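You operate a simulated robot arm through the tools that you are given. There is no shell and no other tool. Be economical: measure what you need, move in short steps, check, and stop when the job is done.

You are at the controls of a simulated robot arm. One attempt, no reset.

Task
Clamp the copper block in the vise, rub its tarnish off with the beige pad, then open the vise.
Fine: put the pad back where it lay; leave the block in the vise and the brass block alone.

Only the result counts: the job must be done as asked and must still hold three seconds after the hand-in. Knocking over, shifting, dropping, spilling or breaking anything else fails it.

Robot
A 6-joint arm with a two-finger parallel gripper, fixed in place. Base frame: the origin is at the foot of the arm, x ahead of it, y to its left, z up; the work surface is at about z = 810. Units: mm, rad, N and s.
With the tool pointing down near the work surface it reaches from about 240 to 640 mm from the base axis. Its first joint turns from -1.152 to 1.152 rad. Payload 2.7 kg.
The tool frame sits at the grasp point between the pads (the TCP): z along the fingers, y along the line on which they close. The tips reach 23 mm beyond it. Largest opening 94 mm; finger width 38, thickness 10; the body of the gripper, 54 by 96 mm, starts 39 mm behind the TCP.
Orientation is that of the tool frame in the base frame, as a unit quaternion [w, x, y, z]. With the fingers straight down and closing along the base's y, the tool's x points along the base's -x, its y along +y and its z along -z.

Tools
- The arm moves only by the tool jog_arm. Its argument "deltas" is a list of rows, each a list of 7 numbers: the finger opening in mm, from 0 to 94, then the shift along the base's x, y, z in units of 200 mm (1.0 is 200 mm), then the turn, a rotation vector about the base's x, y, z in units of 90 degrees (1.0 is 90 degrees). In form: [[fingers, tx, ty, tz, wx, wy, wz], ...]. A call has 1 to 8 rows; each row is the pose to reach, as a shift and turn from the pose commanded when the call began. A call with a number of a shift or a turn outside -1 to 1 is refused whole. A row lasts 0.2 s, in which the tool goes at most 50 mm and 0.15 rad; a call with a longer step from one row to the next is refused whole, and so is a gripper value outside its range. A pose out of reach is approached as far as the arm can. The call stops where the force on the tool passes 90 N (or 10 N more than at its start, if that is more) or the arm is blocked; 0.2 s more then pass. Each finger travels about 45 mm/s and halts on what it meets, pressing with about 23 N; the grip force reading is that of the motor and also rises with nothing between the fingers. The clock runs only during rows and for 0.2 s after the last one: add rows that repeat a pose to give the fingers time. It gives the time, the measured TCP pose, the force on the tool (base axes), the opening and the grip force at its end, in the units of the frame above (readings bear some noise).
- Cameras (640 x 400 px; columns grow to the right, rows downward): "scene" is fixed at [65.5, -422.6, 1412.6]; the picture's right is [0.86, -0.51, 0.00], its down [-0.26, -0.43, -0.86] and it looks along [0.44, 0.74, -0.51] (base axes); focal length 332 px, centre (320, 200). "wrist" rides on the gripper at [86, 16, -74] in the tool frame; the picture's right is [-0.18, 0.98, 0.00], its down [-0.58, -0.11, -0.81] and it looks along [-0.79, -0.15, 0.59] (tool axes); focal length 243 px, centre (320, 200). There is no depth. A picture from a camera that has moved, and an enlarged one, comes with that camera's place and axes in the base frame and with its lens.
- snapshot(camera): a new picture of that camera. The clock stands still meanwhile.
- enlarge(camera, box): a new picture of the part [left, top, right, bottom] of that camera's present view, enlarged. The clock stands still meanwhile.
- sign_off(): hands the job in; it is judged then, once.

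Work in short steps. Places have to be worked out from the pictures, the camera data and where the tool is seen: move nearer, look again, correct. Check each grasp and each placing, and mend what went wrong. You have 120 turns and 84 pictures in all, those below and enlarged ones among them. Open the gripper and draw the arm clear of the work before you hand the job in, unless the task says otherwise; then end with one line.

The tools are called after "Request:" as a command line: name --pt "numbers of a row" for each row, then --argument value for the rest, lists and objects as JSON in quotes. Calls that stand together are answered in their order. jog_arm: Moves the arm, as the interface text tells. Its arguments: {"type":"object","properties":{"deltas":{"type":"array","items":{"type":"array","items":{"type":"number"}}}},"required":["deltas"]} The other tools are called the same way: snapshot (camera) takes a picture; enlarge (camera, box) takes an enlarged picture of a part of a camera's view; sign_off () hands the job in.

At the start:

```text
time_s: 0.0
tool_pos: [381.0, 156.1, 1195.1]
orientation: [0.0, -0.001, 1.0, 0.0]
wrist_force: [1.7, 0.3, -0.3]
opening: 93.9
finger_force: 0.1
```

scene: 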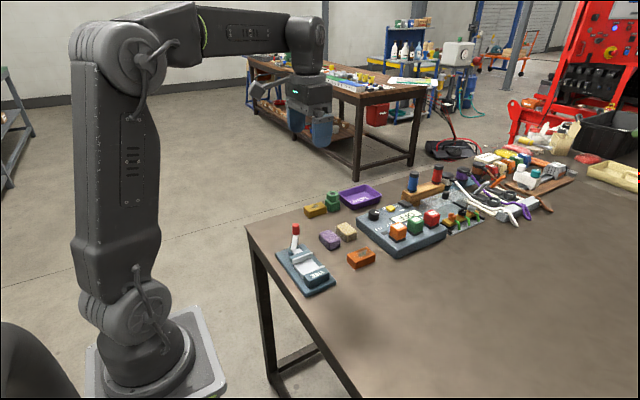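
wrist: 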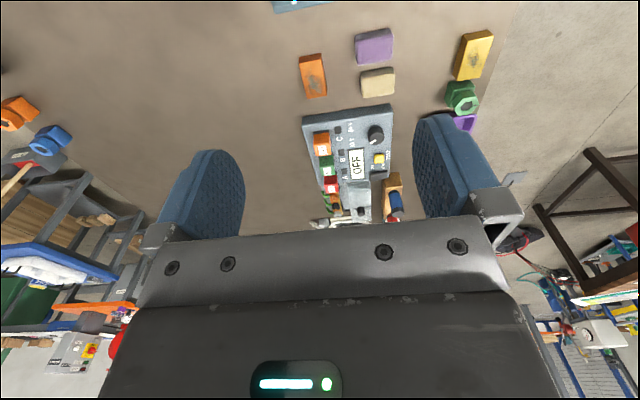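

I'll look closely at the work area first.

Request:
enlarge --camera "scene" --box '[260, 180, 400, 300]'

Request:
enlarge --camera "wrist" --box '[240, 0, 520, 175]'

```text
3.33 times, centred on (330, 240) of scene
camera zoom: at [65.5, -422.6, 1412.6], right [0.86, -0.51, 0.0], down [-0.26, -0.43, -0.86], along [0.44, 0.74, -0.51], focal length 1107 px, centre (287, 67)
```

zoom: 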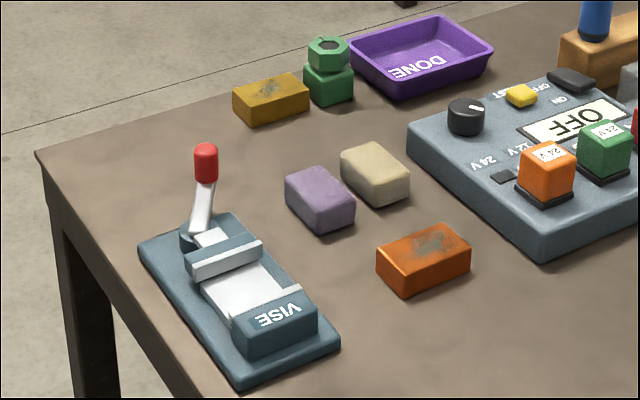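

```text
2.29 times, centred on (380, 88) of wrist
camera zoom: at [294.4, 172.5, 1271.1], right [0.18, 0.98, 0.0], down [0.58, -0.11, 0.81], along [0.79, -0.15, -0.59], focal length 555 px, centre (183, 457)
```

zoom: 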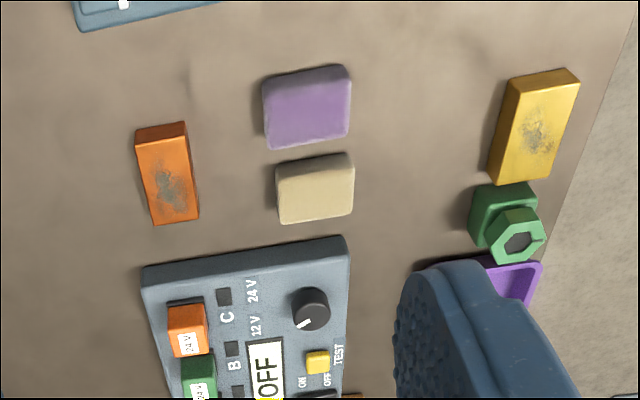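

The vise is about (365,156), with the lever at its +y end and the jaws closing along y. The copper block is about (510,112) and the beige pad about (539,222). I'll back the tool up and go lower to look at the vise with the wrist camera.

Request:
jog_arm --pt "94 -0.1 0 -0.18 0 0 0" --pt "94 -0.2 0 -0.36 0 0 0" --pt "94 -0.3 0 -0.54 0 0 0" --pt "94 -0.4 0 -0.7 0 0 0" --pt "94 -0.5 0 -0.85 0 0 0" --pt "94 -0.55 0 -0.95 0 0 0" --pt "94 -0.55 0 -0.95 0 0 0"

Request:
snapshot --camera "wrist"

```text
time_s: 1.6
tool_pos: [272.2, 158.8, 1005.8]
orientation: [0.0, -0.002, 1.0, 0.0]
wrist_force: [0.4, -0.1, -0.7]
opening: 94.0
finger_force: 0.0
```

```text
79 pictures are left
camera wrist: at [186.4, 174.2, 1081.4], right [0.18, 0.98, 0.0], down [0.58, -0.11, 0.81], along [0.79, -0.15, -0.59], focal length 243 px, centre (320, 200)
```

wrist: 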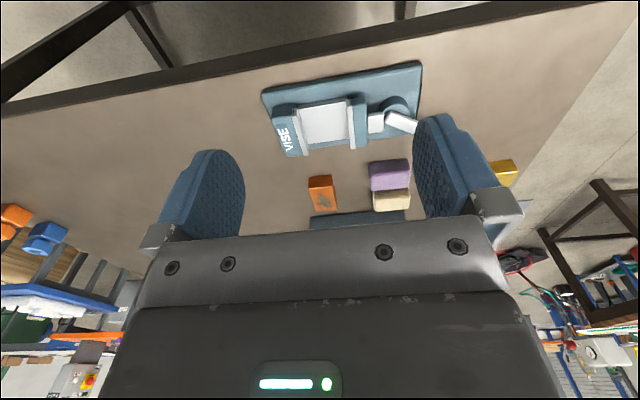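

Request:
enlarge --camera "wrist" --box '[250, 50, 442, 170]'

Request:
enlarge --camera "scene" --box '[268, 215, 348, 300]'

```text
3.33 times, centred on (346, 110) of wrist
camera zoom: at [186.4, 174.2, 1081.4], right [0.18, 0.98, 0.0], down [0.58, -0.11, 0.81], along [0.79, -0.15, -0.59], focal length 809 px, centre (233, 500)
```

zoom: 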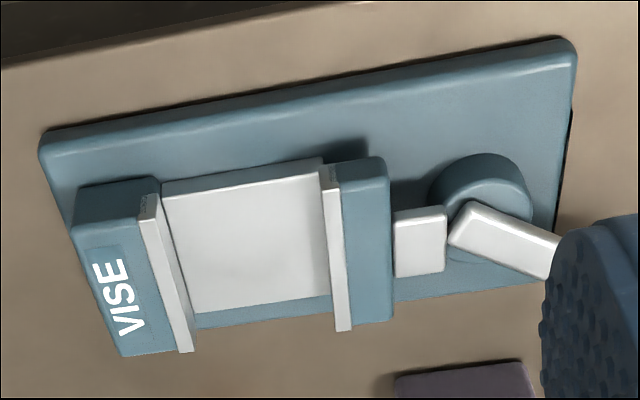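

```text
4.71 times, centred on (308, 258) of scene
camera zoom: at [65.5, -422.6, 1412.6], right [0.86, -0.51, 0.0], down [-0.26, -0.43, -0.86], along [0.44, 0.74, -0.51], focal length 1562 px, centre (376, -71)
```

zoom: 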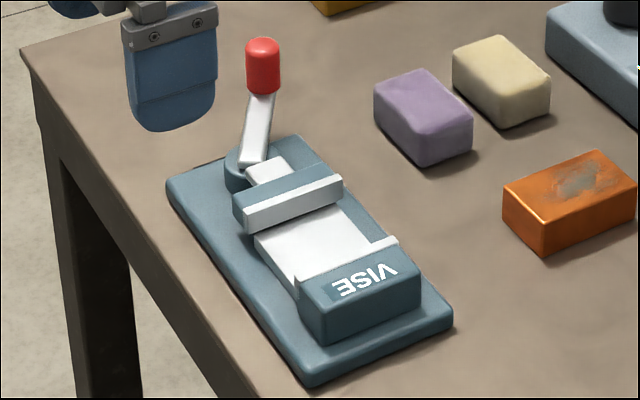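

The lever is hidden behind a finger, so I'll shift toward +y to see it between the fingers.

Request:
jog_arm --pt "94 0 0.2 0 0 0 0" --pt "94 0 0.4 0 0 0 0" --pt "94 0 0.4 0 0 0 0"

Request:
enlarge --camera "wrist" --box '[200, 30, 456, 190]'

```text
time_s: 2.4
tool_pos: [274.2, 237.6, 1004.2]
orientation: [0.0, -0.002, 1.0, 0.0]
wrist_force: [0.8, -0.9, -0.8]
opening: 94.0
finger_force: 0.1
```

```text
2.50 times, centred on (328, 110) of wrist
camera zoom: at [186.5, 253.4, 1080.8], right [0.18, 0.98, 0.0], down [0.58, -0.11, 0.81], along [0.79, -0.15, -0.59], focal length 606 px, centre (300, 425)
```

zoom: 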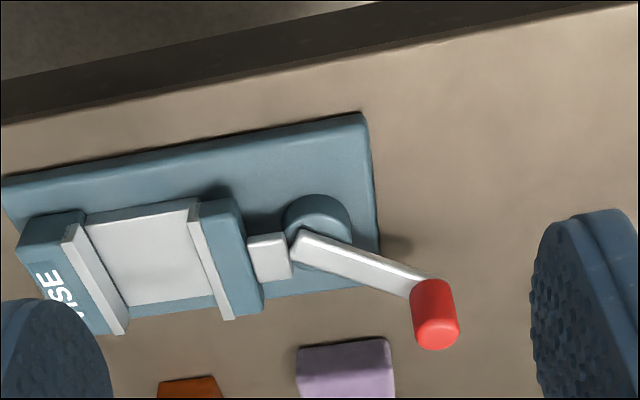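

The knob is a vertical post at about (400,278), z 838–872. It's on an arm swinging about a vertical hub at about (358,229). The jaw gap is y≈120–173 and x≈333–401. Next I'll look closely at the copper block and pad.

Request:
jog_arm --pt "94 0.1 -0.15 -0.05 0 0 0" --pt "94 0.2 -0.3 -0.1 0 0 0" --pt "94 0.3 -0.45 -0.15 0 0 0" --pt "94 0.4 -0.55 -0.2 0 0 0" --pt "94 0.4 -0.55 -0.2 0 0 0"

Request:
snapshot --camera "wrist"

Request:
enlarge --camera "wrist" --box '[240, 60, 432, 180]'

```text
time_s: 3.6
tool_pos: [355.6, 127.5, 966.8]
orientation: [0.0, -0.001, 1.0, 0.0]
wrist_force: [1.5, 0.1, -0.1]
opening: 93.9
finger_force: 0.1
```

```text
75 pictures are left
camera wrist: at [268.5, 143.4, 1041.8], right [0.18, 0.98, 0.0], down [0.58, -0.11, 0.81], along [0.79, -0.15, -0.59], focal length 243 px, centre (320, 200)
```

wrist: 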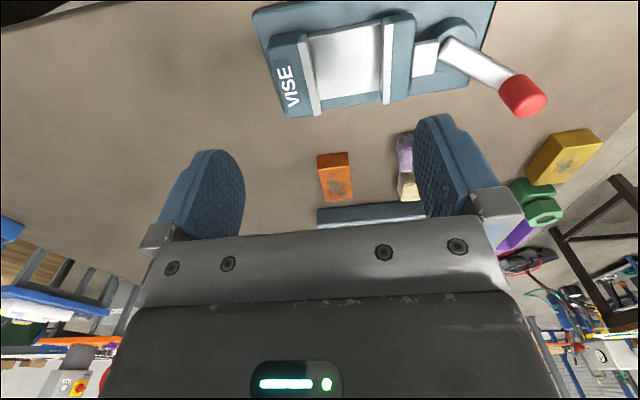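

```text
3.33 times, centred on (336, 120) of wrist
camera zoom: at [268.5, 143.4, 1041.8], right [0.18, 0.98, 0.0], down [0.58, -0.11, 0.81], along [0.79, -0.15, -0.59], focal length 809 px, centre (267, 467)
```

zoom: 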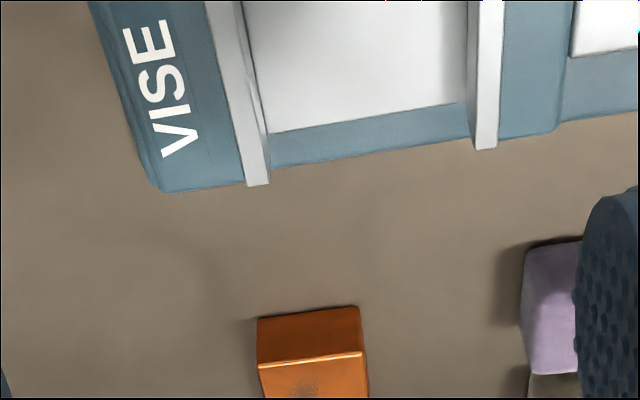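

The copper block measures about 67×38×25 and its long axis lies along x. It's centred near (516,118). The jaw gap is only 53 mm across y, so I'll grip it by its ends along x. I'm moving over it while yawing the tool 90°.

Request:
jog_arm --pt "94 0.1 0 0 0 0 0.09" --pt "94 0.2 0 0 0 0 0.18" --pt "94 0.3 -0.01 0 0 0 0.27" --pt "94 0.4 -0.02 0 0 0 0.36" --pt "94 0.5 -0.03 0 0 0 0.45" --pt "94 0.6 -0.04 0 0 0 0.54" --pt "94 0.7 -0.04 0 0 0 0.63" --pt "94 0.8 -0.04 0 0 0 0.72"

Request:
jog_arm --pt "94 0 0 0 0 0 0.09" --pt "94 0 0 0 0 0 0.18" --pt "94 0 0 0 0 0 0.28" --pt "94 0 0 0 0 0 0.28"

Request:
snapshot --camera "wrist"

```text
time_s: 5.4
tool_pos: [510.3, 119.0, 967.9]
orientation: [0.0, -0.538, 0.843, 0.0]
wrist_force: [-0.7, 0.2, 0.3]
opening: 93.7
finger_force: 0.0
```

```text
refused: row 3 steps farther than a row can; nothing moved
```

```text
73 pictures are left
camera wrist: at [458.8, 46.7, 1042.5], right [-0.81, 0.58, 0.0], down [0.34, 0.48, 0.81], along [0.47, 0.66, -0.59], focal length 243 px, centre (320, 200)
```

wrist: 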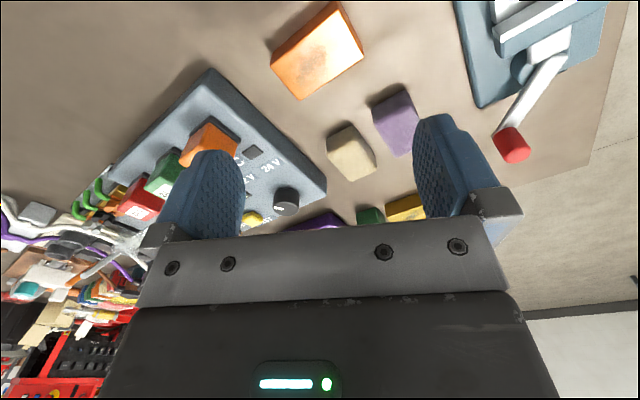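

Finishing the yaw, and shifting to −y so the block is well in view.

Request:
jog_arm --pt "94 0 -0.1 0 0 0 0.09" --pt "94 0 -0.2 0 0 0 0.18" --pt "94 0 -0.3 0 0 0 0.27" --pt "94 0 -0.4 0 0 0 0.28" --pt "94 0 -0.4 0 0 0 0.28"

Request:
snapshot --camera "wrist"

Request:
enlarge --camera "wrist" --box '[240, 40, 432, 160]'

```text
time_s: 6.6
tool_pos: [512.8, 38.6, 966.0]
orientation: [0.0, 0.709, -0.706, 0.0]
wrist_force: [0.2, 0.8, -0.1]
opening: 94.3
finger_force: 0.1
```

```text
72 pictures are left
camera wrist: at [495.8, -48.0, 1042.1], right [-0.98, 0.18, 0.0], down [0.11, 0.58, 0.81], along [0.15, 0.79, -0.59], focal length 243 px, centre (320, 200)
```

wrist: 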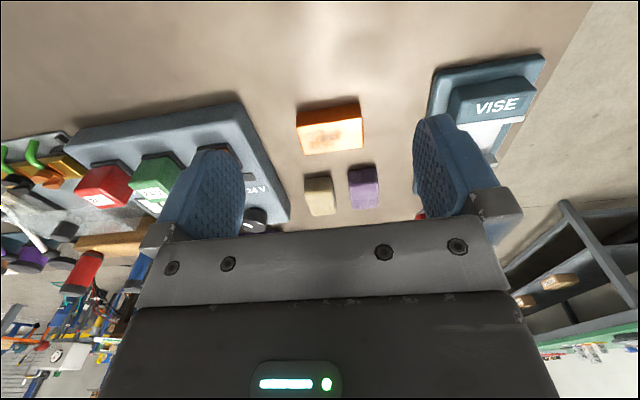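

```text
3.33 times, centred on (336, 100) of wrist
camera zoom: at [495.8, -48.0, 1042.1], right [-0.98, 0.18, 0.0], down [0.11, 0.58, 0.81], along [0.15, 0.79, -0.59], focal length 809 px, centre (267, 533)
```

zoom: 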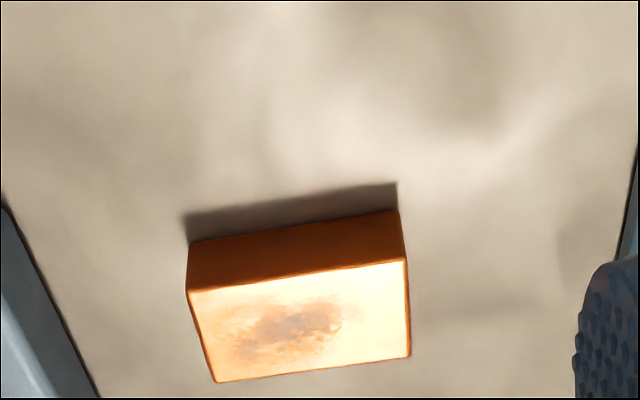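

The block's top spans x 482–549 and y 101.5–139.5, centre (516,120.5), aligned with x. I'll move above it and come down to TCP z≈843.

Request:
jog_arm --pt "94 0.016 0.2 0 0 0 0" --pt "94 0.016 0.41 0 0 0 0" --pt "94 0.016 0.41 -0.2 0 0 0" --pt "94 0.016 0.41 -0.4 0 0 0" --pt "94 0.016 0.41 -0.4 0 0 0" --pt "94 0.016 0.41 -0.4 0 0 0"

Request:
snapshot --camera "scene"

Request:
snapshot --camera "wrist"

```text
time_s: 8.0
tool_pos: [513.9, 118.5, 885.0]
orientation: [0.001, 0.709, -0.706, 0.0]
wrist_force: [-0.2, 0.2, -0.9]
opening: 94.3
finger_force: 0.1
```

```text
70 pictures are left
```

scene: 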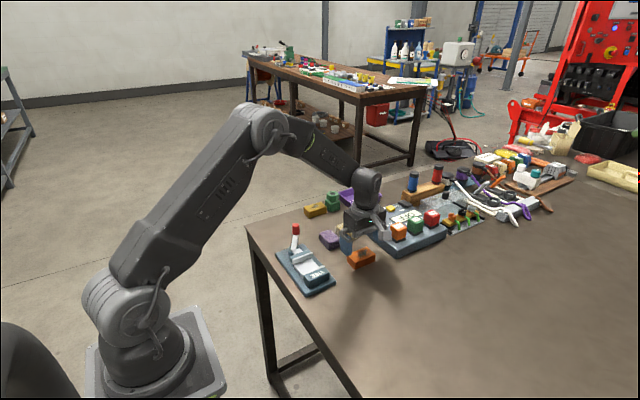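

```text
69 pictures are left
camera wrist: at [498.8, 31.7, 959.8], right [-0.98, 0.18, 0.0], down [0.11, 0.58, 0.81], along [0.15, 0.79, -0.59], focal length 243 px, centre (320, 200)
```

wrist: 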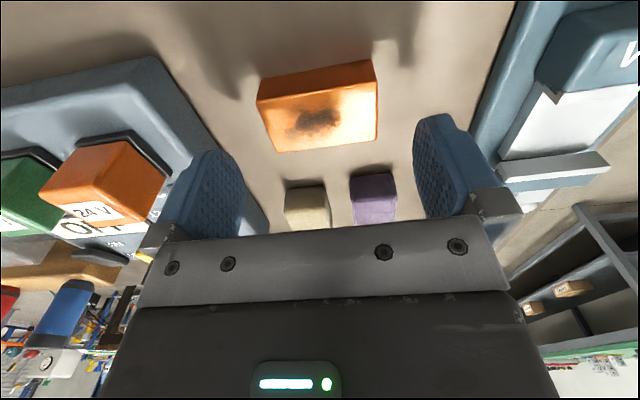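

Aligned well. I'll go down to z≈843, then close.

Request:
jog_arm --pt "94 0.008 0.01 -0.11 0 0 0" --pt "94 0.008 0.01 -0.21 0 0 0" --pt "94 0.008 0.01 -0.21 0 0 0" --pt "60 0.008 0.01 -0.21 0 0 0" --pt "60 0.008 0.01 -0.21 0 0 0" --pt "60 0.008 0.01 -0.21 0 0 0" --pt "60 0.008 0.01 -0.21 0 0 0"

Request:
snapshot --camera "wrist"

```text
time_s: 9.6
tool_pos: [515.1, 119.2, 842.7]
orientation: [0.001, 0.708, -0.706, 0.0]
wrist_force: [-0.3, 0.5, -0.5]
opening: 67.8
finger_force: 23.2
```

```text
68 pictures are left
camera wrist: at [499.4, 33.5, 919.3], right [-0.98, 0.18, 0.0], down [0.11, 0.58, 0.81], along [0.15, 0.79, -0.59], focal length 243 px, centre (320, 200)
```

wrist: 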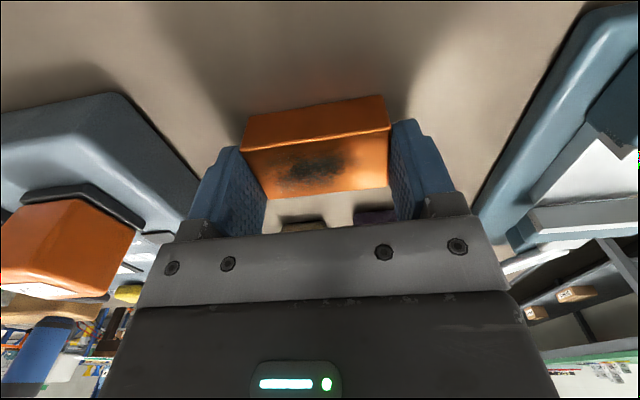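

The block is gripped at 67.8 mm opening. I'll lift it and carry it over the vise gap.

Request:
jog_arm --pt "60 0 0 0.2 0 0 0" --pt "60 0 0 0.4 0 0 0" --pt "60 -0.15 0 0.485 0 0 0" --pt "60 -0.35 0.03 0.485 0 0 0" --pt "60 -0.55 0.08 0.485 0 0 0" --pt "60 -0.74 0.13 0.485 0 0 0" --pt "60 -0.74 0.13 0.485 0 0 0" --pt "60 -0.74 0.13 0.485 0 0 0"

Request:
snapshot --camera "wrist"

Request:
enlarge --camera "scene" --box '[260, 190, 380, 300]'

```text
time_s: 11.4
tool_pos: [369.1, 147.1, 939.9]
orientation: [0.0, 0.708, -0.706, 0.0]
wrist_force: [0.1, 0.7, -3.6]
opening: 67.6
finger_force: 23.2
```

```text
67 pictures are left
camera wrist: at [353.1, 59.8, 1015.0], right [-0.98, 0.18, 0.0], down [0.11, 0.58, 0.81], along [0.15, 0.79, -0.59], focal length 243 px, centre (320, 200)
```

wrist: 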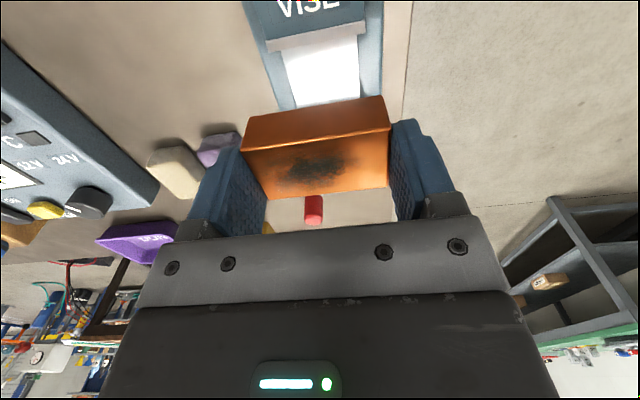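

```text
3.64 times, centred on (320, 245) of scene
camera zoom: at [65.6, -422.6, 1412.6], right [0.86, -0.51, 0.0], down [-0.26, -0.43, -0.86], along [0.44, 0.74, -0.51], focal length 1207 px, centre (320, 36)
```

zoom: 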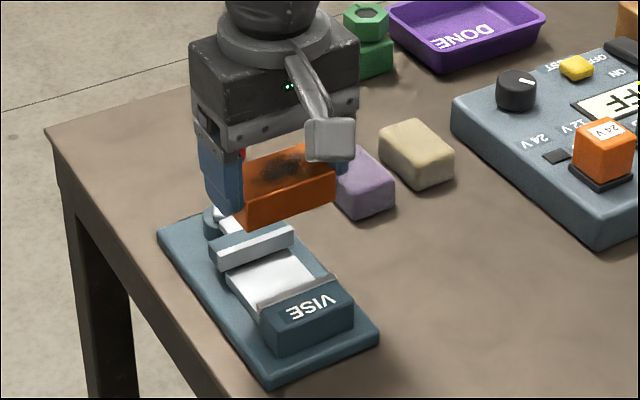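

The block is over the vise. I'll lower it to just above the jaw tops and check the alignment.

Request:
jog_arm --pt "60 -0.01 0 -0.12 0 0 0" --pt "60 -0.01 0 -0.24 0 0 0" --pt "60 -0.01 0 -0.24 0 0 0" --pt "60 -0.01 0 -0.24 0 0 0"

Request:
enlarge --camera "wrist" --box '[200, 0, 456, 160]'

Request:
enlarge --camera "scene" --box '[270, 220, 350, 300]'

```text
time_s: 12.4
tool_pos: [366.8, 145.5, 891.6]
orientation: [0.0, 0.709, -0.706, 0.0]
wrist_force: [0.2, -0.2, -2.6]
opening: 67.5
finger_force: 22.9
```

```text
2.50 times, centred on (328, 80) of wrist
camera zoom: at [350.7, 58.8, 967.6], right [-0.98, 0.18, 0.0], down [0.11, 0.58, 0.81], along [0.15, 0.79, -0.59], focal length 606 px, centre (300, 500)
```

zoom: 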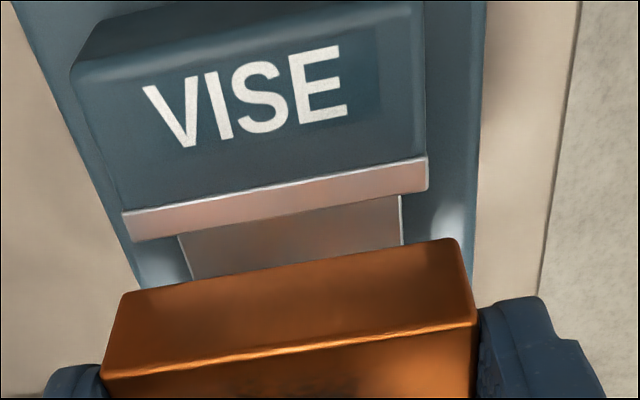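

```text
5.00 times, centred on (310, 260) of scene
camera zoom: at [65.6, -422.6, 1412.6], right [0.86, -0.51, 0.0], down [-0.26, -0.43, -0.86], along [0.44, 0.74, -0.51], focal length 1660 px, centre (370, -100)
```

zoom: 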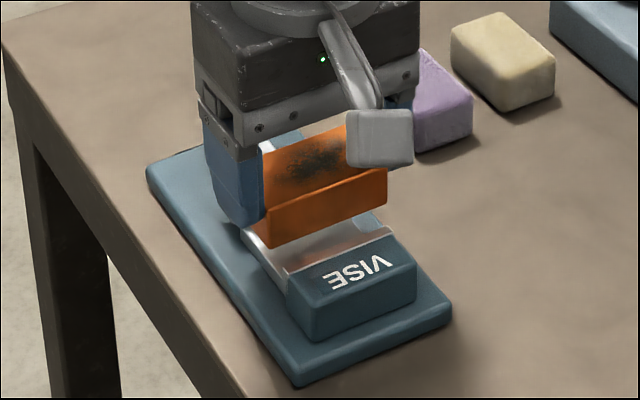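

The fixed jaw's inner face is at y≈122 with its top about z 843. The block clears both jaws by about 5 mm, so I'll lower it in small steps and watch the force.

Request:
jog_arm --pt "60 0 0 -0.06 0 0 0" --pt "60 0 0 -0.1 0 0 0" --pt "60 0 0 -0.13 0 0 0" --pt "60 0 0 -0.13 0 0 0"

Request:
enlarge --camera "scene" --box '[270, 220, 350, 300]'

Request:
enlarge --camera "wrist" --box '[200, 0, 456, 160]'

```text
time_s: 13.4
tool_pos: [366.8, 148.1, 865.8]
orientation: [-0.001, 0.708, -0.706, 0.0]
wrist_force: [-5.7, -3.7, 20.2]
opening: 67.7
finger_force: 22.8
```

```text
5.00 times, centred on (310, 260) of scene
camera zoom: at [65.2, -422.8, 1412.6], right [0.86, -0.51, 0.0], down [-0.26, -0.43, -0.86], along [0.44, 0.74, -0.5], focal length 1660 px, centre (370, -100)
```

zoom: 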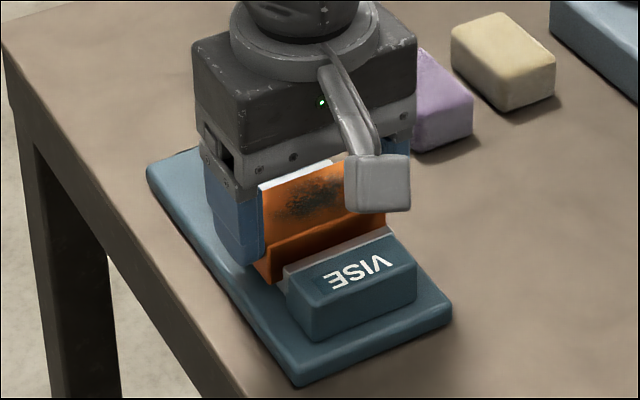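

```text
2.50 times, centred on (328, 80) of wrist
camera zoom: at [350.4, 60.5, 942.1], right [-0.98, 0.18, 0.0], down [0.1, 0.58, 0.81], along [0.15, 0.79, -0.59], focal length 606 px, centre (300, 500)
```

zoom: 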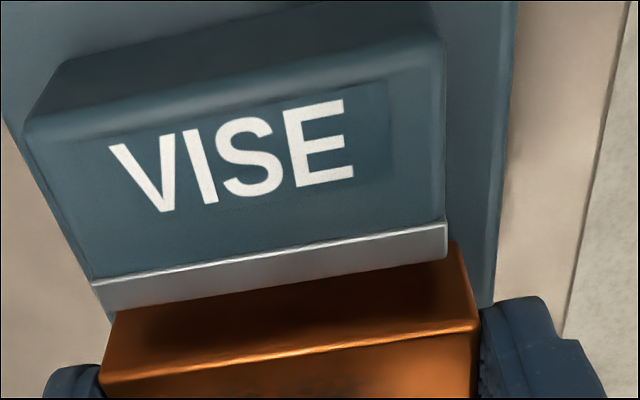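

There's 20 N of upward contact with the block bottom at about z 833, below the jaw tops, so it's resting on the bed. I'll release gently and check.

Request:
jog_arm --pt "74 0 0 0.01 0 0 0" --pt "84 0 0 0.01 0 0 0" --pt "90 0 0 0.01 0 0 0" --pt "90 0 0 0.01 0 0 0"

Request:
jog_arm --pt "90 0 0 0.15 0 0 0" --pt "90 0 0 0.35 0 0 0" --pt "90 0 -0.1 0.5 0 0 0" --pt "90 0 -0.3 0.5 0 0 0" --pt "90 0 -0.3 0.5 0 0 0"

Request:
enlarge --camera "scene" --box '[270, 220, 350, 300]'

Request:
enlarge --camera "wrist" --box '[200, 20, 456, 180]'

```text
time_s: 14.4
tool_pos: [365.9, 147.0, 868.3]
orientation: [0.0, 0.708, -0.706, -0.001]
wrist_force: [0.1, -0.1, -0.1]
opening: 89.7
finger_force: 0.1
```

```text
time_s: 15.6
tool_pos: [367.5, 89.3, 967.0]
orientation: [0.0, 0.709, -0.706, 0.0]
wrist_force: [-0.3, 0.4, 0.7]
opening: 90.0
finger_force: 0.1
```

```text
5.00 times, centred on (310, 260) of scene
camera zoom: at [65.5, -422.7, 1412.6], right [0.86, -0.51, 0.0], down [-0.26, -0.43, -0.86], along [0.44, 0.74, -0.51], focal length 1660 px, centre (370, -100)
```

zoom: 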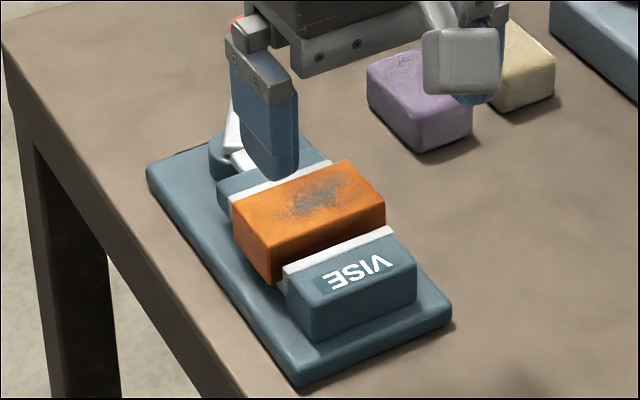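

```text
2.50 times, centred on (328, 100) of wrist
camera zoom: at [351.3, 1.4, 1042.5], right [-0.98, 0.18, 0.0], down [0.11, 0.58, 0.81], along [0.15, 0.79, -0.59], focal length 606 px, centre (300, 450)
```

zoom: 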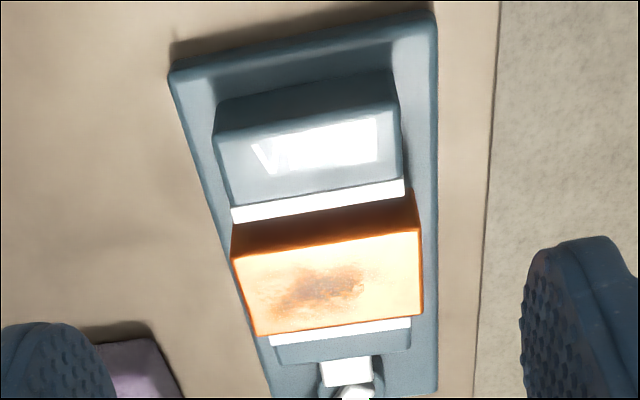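

The block sits flat between the jaws. Next I'll view the knob and hub closely from this orientation.

Request:
jog_arm --pt "90 0.05 0.2 0 0 0 0" --pt "90 0.1 0.4 0 0 0 0" --pt "90 0.15 0.55 0 0 0 0" --pt "90 0.15 0.55 0 0 0 0" --pt "90 0.15 0.55 0 0 0 0"

Request:
snapshot --camera "wrist"

Request:
enlarge --camera "wrist" --box '[220, 0, 428, 130]'

```text
time_s: 16.8
tool_pos: [396.5, 199.9, 969.5]
orientation: [-0.001, 0.709, -0.705, 0.0]
wrist_force: [0.3, -0.4, 0.2]
opening: 89.8
finger_force: 0.2
```

```text
59 pictures are left
camera wrist: at [380.0, 113.9, 1045.1], right [-0.98, 0.18, 0.0], down [0.11, 0.58, 0.81], along [0.15, 0.79, -0.59], focal length 243 px, centre (320, 200)
```

wrist: 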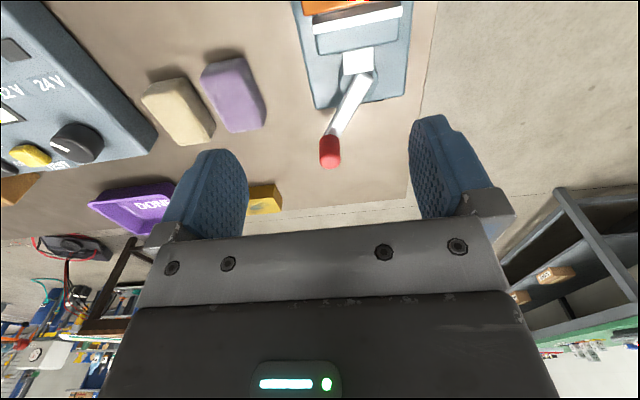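

```text
3.08 times, centred on (324, 65) of wrist
camera zoom: at [380.0, 113.9, 1045.1], right [-0.98, 0.18, 0.0], down [0.11, 0.58, 0.81], along [0.15, 0.79, -0.59], focal length 746 px, centre (308, 615)
```

zoom: 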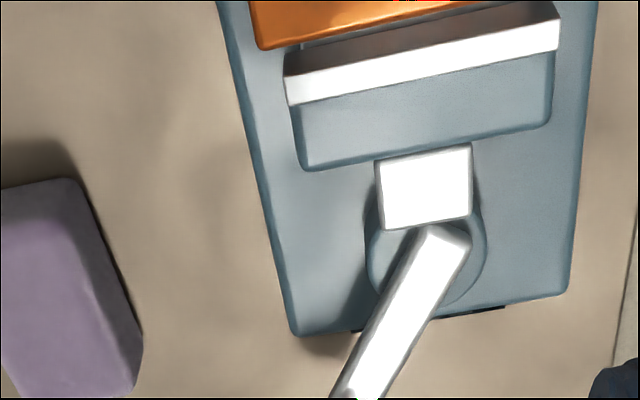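

The hub is at about (367,229.5) and the knob at about (401,278), so the radius is about 60. I'll lower over the knob with the fingers straddling it.

Request:
jog_arm --pt "60 0.022 0.2 0 0 0 0" --pt "60 0.022 0.39 0 0 0 0" --pt "60 0.022 0.39 -0.2 0 0 0" --pt "60 0.022 0.39 -0.35 0 0 0" --pt "60 0.022 0.39 -0.35 0 0 0"

Request:
snapshot --camera "wrist"

Request:
enlarge --camera "scene" --box '[260, 200, 360, 290]'

```text
time_s: 18.0
tool_pos: [400.7, 278.5, 900.9]
orientation: [0.0, 0.708, -0.706, 0.0]
wrist_force: [0.0, 0.8, 0.1]
opening: 60.0
finger_force: 0.1
```

```text
57 pictures are left
camera wrist: at [384.2, 190.8, 976.7], right [-0.98, 0.18, 0.0], down [0.11, 0.58, 0.81], along [0.15, 0.79, -0.59], focal length 243 px, centre (320, 200)
```

wrist: 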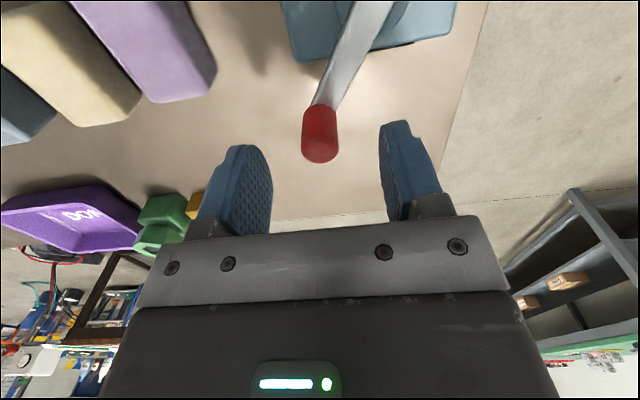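

```text
4.44 times, centred on (310, 245) of scene
camera zoom: at [65.5, -422.6, 1412.6], right [0.86, -0.51, 0.0], down [-0.26, -0.43, -0.86], along [0.44, 0.74, -0.51], focal length 1475 px, centre (364, 0)
```

zoom: 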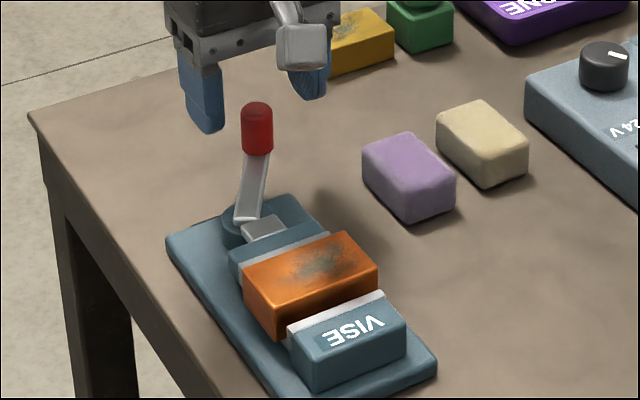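

The knob is centred between the fingers at about (401.5,280). I'll lower to z≈872 and close on it.

Request:
jog_arm --pt "60 0.003 0 -0.08 0 0 0" --pt "60 0.003 0 -0.145 0 0 0" --pt "40 0.003 0 -0.145 0 0 0" --pt "20 0.003 0 -0.145 0 0 0" --pt "10 0.003 0 -0.145 0 0 0" --pt "10 0.003 0 -0.145 0 0 0" --pt "10 0.003 0 -0.145 0 0 0"

```text
time_s: 19.6
tool_pos: [400.7, 277.5, 872.0]
orientation: [0.0, 0.708, -0.706, 0.0]
wrist_force: [1.1, 1.3, -3.3]
opening: 20.2
finger_force: 45.5
```

Gripped at 20 mm diameter. I'll make a small test swing toward −x (counter-clockwise) and read the force.

Request:
jog_arm --pt "10 -0.017 0.011 0 0 0 0" --pt "10 -0.034 0.021 0 0 0 0" --pt "10 -0.034 0.021 0 0 0 0"

Request:
enlarge --camera "scene" --box '[260, 200, 360, 290]'

```text
time_s: 20.4
tool_pos: [394.7, 282.5, 870.9]
orientation: [-0.002, 0.708, -0.706, 0.001]
wrist_force: [7.9, -0.4, 6.8]
opening: 20.4
finger_force: 45.0
```

```text
4.44 times, centred on (310, 245) of scene
camera zoom: at [65.6, -422.7, 1412.6], right [0.86, -0.51, 0.0], down [-0.26, -0.43, -0.86], along [0.44, 0.74, -0.51], focal length 1475 px, centre (364, 0)
```

zoom: 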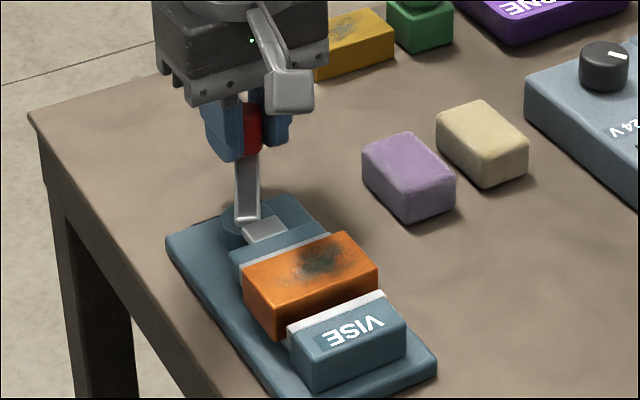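

The lever moves freely this way, with about 8 N of resistance. Continuing counter-clockwise along the arc.

Request:
jog_arm --pt "10 -0.033 0.014 0 0 0 0" --pt "10 -0.068 0.025 0 0 0 0" --pt "10 -0.103 0.031 0 0 0 0" --pt "10 -0.134 0.032 0 0 0 0" --pt "10 -0.134 0.032 0 0 0 0"

Request:
enlarge --camera "scene" --box '[260, 200, 360, 290]'

```text
time_s: 21.6
tool_pos: [367.2, 288.6, 870.3]
orientation: [-0.002, 0.708, -0.706, 0.0]
wrist_force: [5.7, 2.2, 21.2]
opening: 20.6
finger_force: 45.3
```

```text
4.44 times, centred on (310, 245) of scene
camera zoom: at [65.4, -422.8, 1412.6], right [0.86, -0.51, 0.0], down [-0.26, -0.43, -0.86], along [0.44, 0.74, -0.5], focal length 1475 px, centre (364, 0)
```

zoom: 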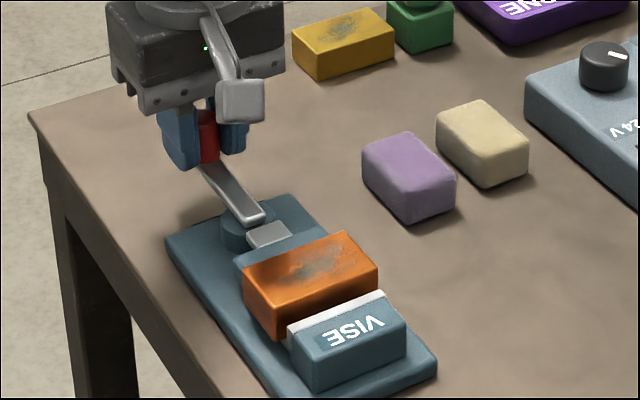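

The jaw has advanced toward the block. Continuing past 90°, slightly higher to ease the vertical force.

Request:
jog_arm --pt "10 -0.026 -0.001 0.01 0 0 0" --pt "10 -0.051 -0.005 0.01 0 0 0" --pt "10 -0.077 -0.01 0.01 0 0 0" --pt "10 -0.077 -0.01 0.01 0 0 0"

Request:
enlarge --camera "scene" --box '[260, 200, 360, 290]'

```text
time_s: 22.6
tool_pos: [351.1, 284.9, 870.5]
orientation: [0.002, 0.708, -0.707, 0.0]
wrist_force: [6.0, 1.8, -2.8]
opening: 20.1
finger_force: 44.9
```

```text
4.44 times, centred on (310, 245) of scene
camera zoom: at [65.7, -422.6, 1412.6], right [0.86, -0.51, 0.0], down [-0.26, -0.43, -0.86], along [0.44, 0.74, -0.51], focal length 1475 px, centre (364, 0)
```

zoom: 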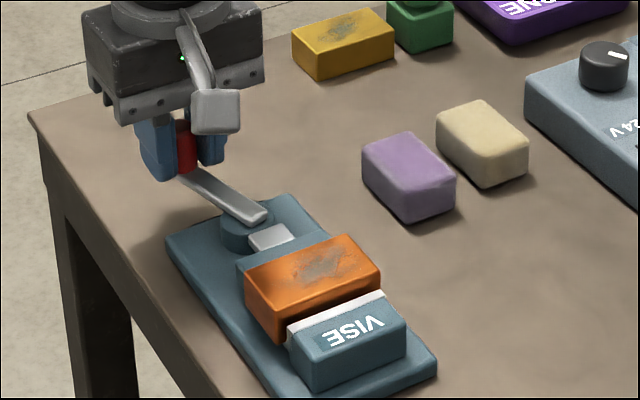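

The jaw is now pushing the block toward the fixed jaw. Continuing.

Request:
jog_arm --pt "10 -0.034 -0.012 0 0 0 0" --pt "10 -0.072 -0.03 0 0 0 0" --pt "10 -0.105 -0.053 0 0 0 0" --pt "10 -0.105 -0.053 0 0 0 0"

Request:
enlarge --camera "scene" --box '[260, 200, 360, 290]'

```text
time_s: 23.6
tool_pos: [331.7, 275.9, 870.7]
orientation: [-0.003, 0.708, -0.706, 0.001]
wrist_force: [27.5, 13.3, -21.8]
opening: 20.0
finger_force: 44.9
```

```text
4.44 times, centred on (310, 245) of scene
camera zoom: at [66.4, -422.1, 1412.7], right [0.86, -0.51, 0.0], down [-0.26, -0.44, -0.86], along [0.44, 0.74, -0.51], focal length 1475 px, centre (364, 0)
```

zoom: 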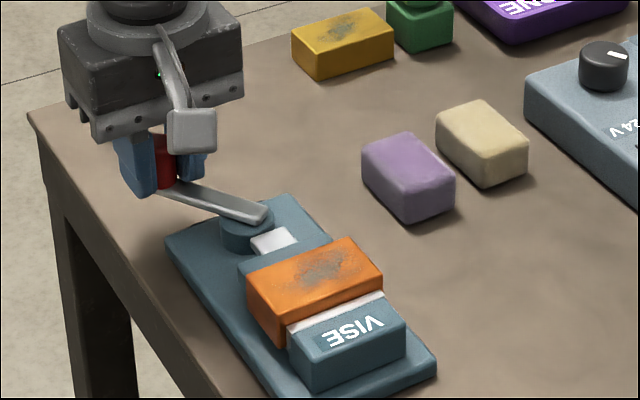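

The resistance has risen to 30 N, so it's probably clamped or near the stop. I'll push a little more to check.

Request:
jog_arm --pt "10 -0.012 -0.01 0.005 0 0 0" --pt "10 -0.023 -0.02 0.005 0 0 0" --pt "10 -0.023 -0.02 0.005 0 0 0"

Request:
enlarge --camera "scene" --box '[280, 230, 340, 290]'

```text
time_s: 24.4
tool_pos: [331.2, 273.4, 874.3]
orientation: [-0.008, 0.708, -0.706, 0.0]
wrist_force: [56.4, 10.8, -34.0]
opening: 20.5
finger_force: 44.8
```

```text
6.67 times, centred on (310, 260) of scene
camera zoom: at [67.3, -422.1, 1412.7], right [0.86, -0.51, 0.0], down [-0.26, -0.44, -0.86], along [0.44, 0.74, -0.51], focal length 2213 px, centre (387, -200)
```

zoom: 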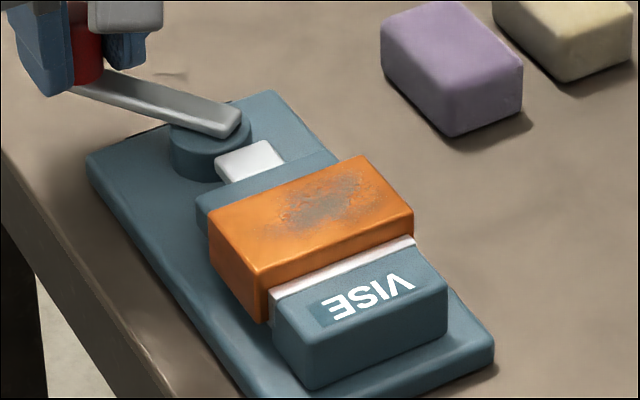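

The lever no longer moves and the force climbs, so it's clamped at its stop with the block against the fixed jaw. I'll ease off, release the knob, lift away and inspect.

Request:
jog_arm --pt "10 0.015 0.012 -0.005 0 0 0" --pt "30 0.015 0.012 -0.005 0 0 0" --pt "50 0.015 0.012 -0.005 0 0 0" --pt "60 0.015 0.012 0.0 0 0 0" --pt "60 0.015 0.012 0.1 0 0 0" --pt "60 0.015 0.012 0.25 0 0 0" --pt "60 0.015 -0.2 0.45 0 0 0" --pt "60 0.015 -0.4 0.45 0 0 0"

Request:
jog_arm --pt "60 0.15 -0.2 0 0 0 0" --pt "60 0.2 -0.4 0 0 0 0" --pt "60 0.2 -0.5 0 0 0 0" --pt "60 0.2 -0.5 0 0 0 0"

Request:
snapshot --camera "wrist"

Request:
enlarge --camera "wrist" --box '[200, 20, 456, 180]'

Request:
enlarge --camera "scene" --box '[270, 215, 370, 290]'

```text
refused: row 7 steps farther than a row can; nothing moved
```

```text
time_s: 25.1
tool_pos: [363.9, 199.1, 872.0]
orientation: [-0.013, 0.717, -0.697, -0.003]
wrist_force: [-7.1, 19.3, -4.2]
opening: 57.5
finger_force: 0.0
stopped in row 3: the force on the tool passed its limit (the readings are from after the stop); the commanded pose is now the measured one
```

```text
50 pictures are left
camera wrist: at [348.3, 110.8, 945.3], right [-0.99, 0.16, -0.01], down [0.08, 0.57, 0.82], along [0.14, 0.81, -0.57], focal length 243 px, centre (320, 200)
```

wrist: 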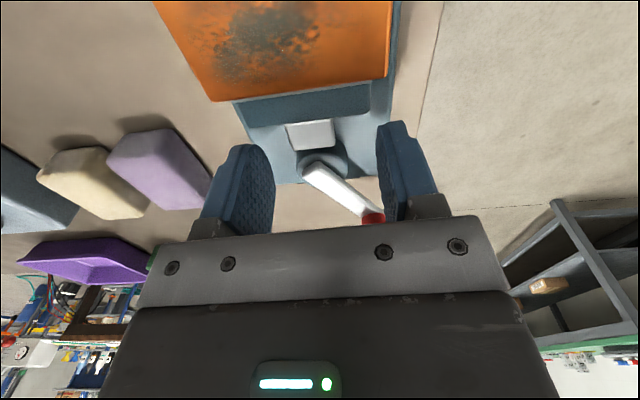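

```text
2.50 times, centred on (328, 100) of wrist
camera zoom: at [348.3, 110.8, 945.3], right [-0.99, 0.16, -0.01], down [0.08, 0.57, 0.82], along [0.14, 0.81, -0.57], focal length 606 px, centre (300, 450)
```

zoom: 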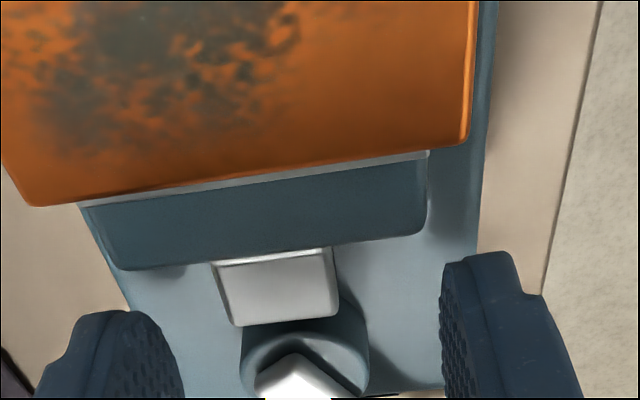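

```text
5.33 times, centred on (320, 252) of scene
camera zoom: at [65.4, -422.2, 1412.8], right [0.86, -0.51, 0.0], down [-0.26, -0.44, -0.86], along [0.44, 0.74, -0.51], focal length 1770 px, centre (320, -80)
```

zoom: 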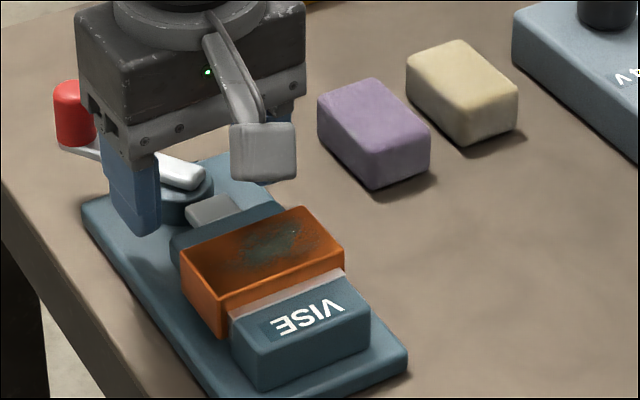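

My first call was refused (step too long), so the second dragged sideways and was stopped by force. I shouldn't have batched them. The vise and block look in place. I'll rise straight up now.

Request:
jog_arm --pt "60 0 0.02 0.03 0 0 0" --pt "60 0 0.02 0.15 0 0 0" --pt "60 0 0.02 0.35 0 0 0" --pt "60 0 0.02 0.5 0 0 0" --pt "60 0 0.02 0.5 0 0 0"

```text
time_s: 26.3
tool_pos: [361.8, 200.0, 973.7]
orientation: [-0.012, 0.715, -0.699, -0.003]
wrist_force: [-0.3, -0.3, -0.1]
opening: 60.3
finger_force: 0.1
```

Clear now. I'll straighten the small tilt and back off to view the vise.

Request:
jog_arm --pt "60 0.02 -0.2 0 -0.0135 0.0081 -0.0126" --pt "60 0.025 -0.4 0 -0.0135 0.0081 -0.0126" --pt "60 0.025 -0.55 0 -0.0135 0.0081 -0.0126" --pt "60 0.025 -0.55 0 -0.0135 0.0081 -0.0126"

Request:
enlarge --camera "wrist" --box '[200, 20, 456, 180]'

Request:
enlarge --camera "scene" --box '[260, 190, 380, 290]'

```text
time_s: 27.3
tool_pos: [370.7, 89.6, 970.0]
orientation: [0.0, 0.709, -0.705, 0.001]
wrist_force: [0.4, -0.7, 0.4]
opening: 60.2
finger_force: 0.1
```

```text
2.50 times, centred on (328, 100) of wrist
camera zoom: at [355.6, 3.4, 1046.5], right [-0.98, 0.18, 0.0], down [0.11, 0.58, 0.81], along [0.15, 0.79, -0.59], focal length 606 px, centre (300, 450)
```

zoom: 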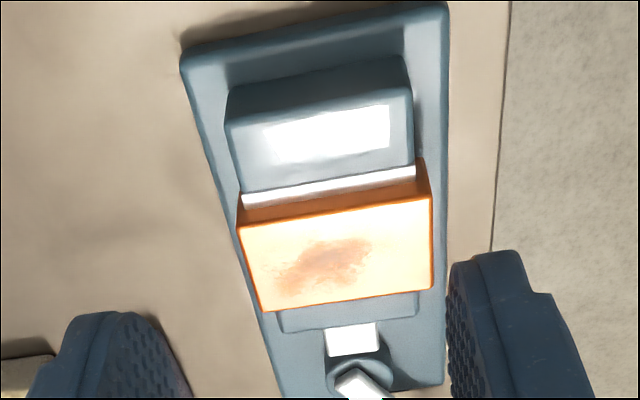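

```text
4.00 times, centred on (320, 240) of scene
camera zoom: at [65.5, -422.7, 1412.6], right [0.86, -0.51, 0.0], down [-0.26, -0.43, -0.86], along [0.44, 0.74, -0.51], focal length 1328 px, centre (320, 40)
```

zoom: 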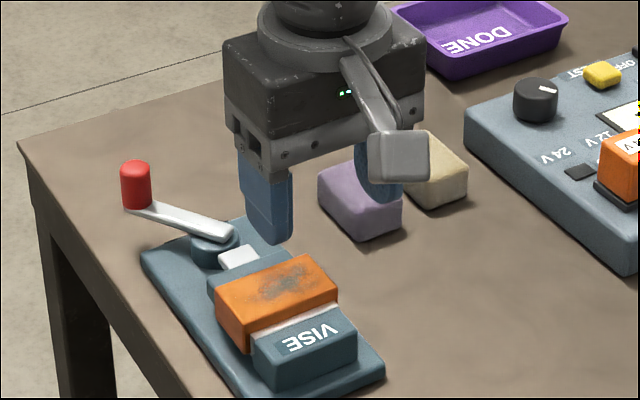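

The block is firmly between both jaws, with its top spanning x 333–401, y 122–160, z≈858. Now I'll look at the beige pad.

Request:
jog_arm --pt "60 0.2 0.05 0 0 0 0" --pt "60 0.4 0.1 0 0 0 0" --pt "60 0.6 0.15 0 0 0 0" --pt "60 0.75 0.2 0 0 0 0" --pt "60 0.75 0.2 0 0 0 0" --pt "60 0.75 0.2 0 0 0 0"

Request:
snapshot --camera "wrist"

Request:
enlarge --camera "wrist" --box '[230, 40, 422, 160]'

```text
time_s: 28.7
tool_pos: [518.2, 130.0, 968.3]
orientation: [0.001, 0.709, -0.706, 0.001]
wrist_force: [-0.7, -0.9, 0.1]
opening: 59.9
finger_force: 0.1
```

```text
45 pictures are left
camera wrist: at [503.2, 44.6, 1045.0], right [-0.98, 0.18, 0.0], down [0.11, 0.58, 0.81], along [0.15, 0.79, -0.59], focal length 243 px, centre (320, 200)
```

wrist: 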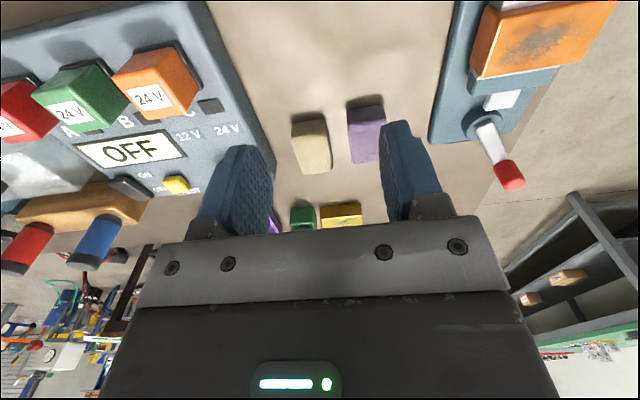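

```text
3.33 times, centred on (326, 100) of wrist
camera zoom: at [503.2, 44.6, 1045.0], right [-0.98, 0.18, 0.0], down [0.11, 0.58, 0.81], along [0.15, 0.79, -0.59], focal length 809 px, centre (300, 533)
```

zoom: 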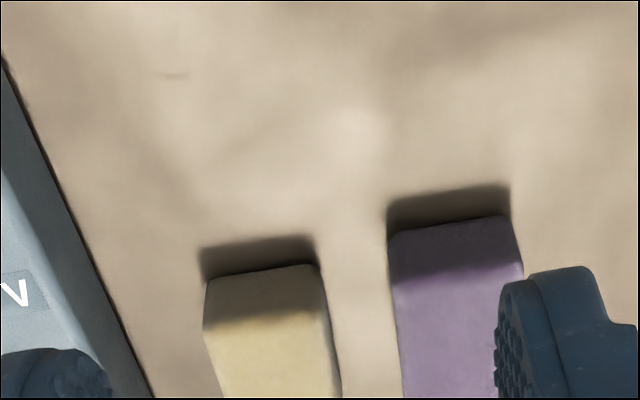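

The beige pad is at about x 529–567, y 208–263, centre (548,235.5), height about 26. There's roughly 24 mm to the purple pad and 34 mm to the power supply. I'll hover above it with 54 mm opening.

Request:
jog_arm --pt "54 0.08 0.2 0 0 0 0" --pt "54 0.15 0.4 0 0 0 0" --pt "54 0.15 0.525 0 0 0 0" --pt "54 0.15 0.525 -0.15 0 0 0" --pt "54 0.15 0.525 -0.3 0 0 0" --pt "54 0.15 0.525 -0.3 0 0 0"

Request:
snapshot --camera "wrist"

Request:
enlarge --camera "scene" --box '[300, 180, 400, 260]'

```text
time_s: 30.1
tool_pos: [548.2, 233.6, 910.2]
orientation: [0.001, 0.708, -0.706, 0.0]
wrist_force: [-0.9, -0.3, 0.7]
opening: 53.8
finger_force: 0.0
```

```text
43 pictures are left
camera wrist: at [533.4, 147.3, 986.1], right [-0.98, 0.18, 0.0], down [0.11, 0.58, 0.81], along [0.15, 0.79, -0.59], focal length 243 px, centre (320, 200)
```

wrist: 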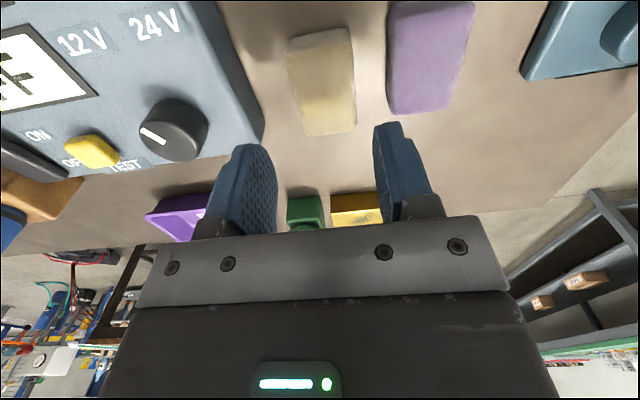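

```text
5.00 times, centred on (350, 220) of scene
camera zoom: at [65.5, -422.6, 1412.6], right [0.86, -0.51, 0.0], down [-0.26, -0.43, -0.86], along [0.44, 0.74, -0.51], focal length 1660 px, centre (170, 100)
```

zoom: 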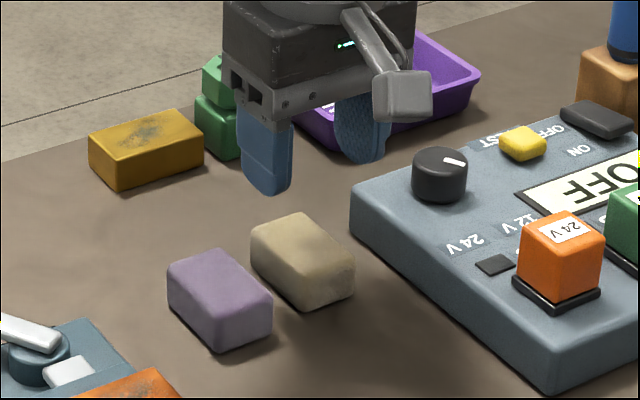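

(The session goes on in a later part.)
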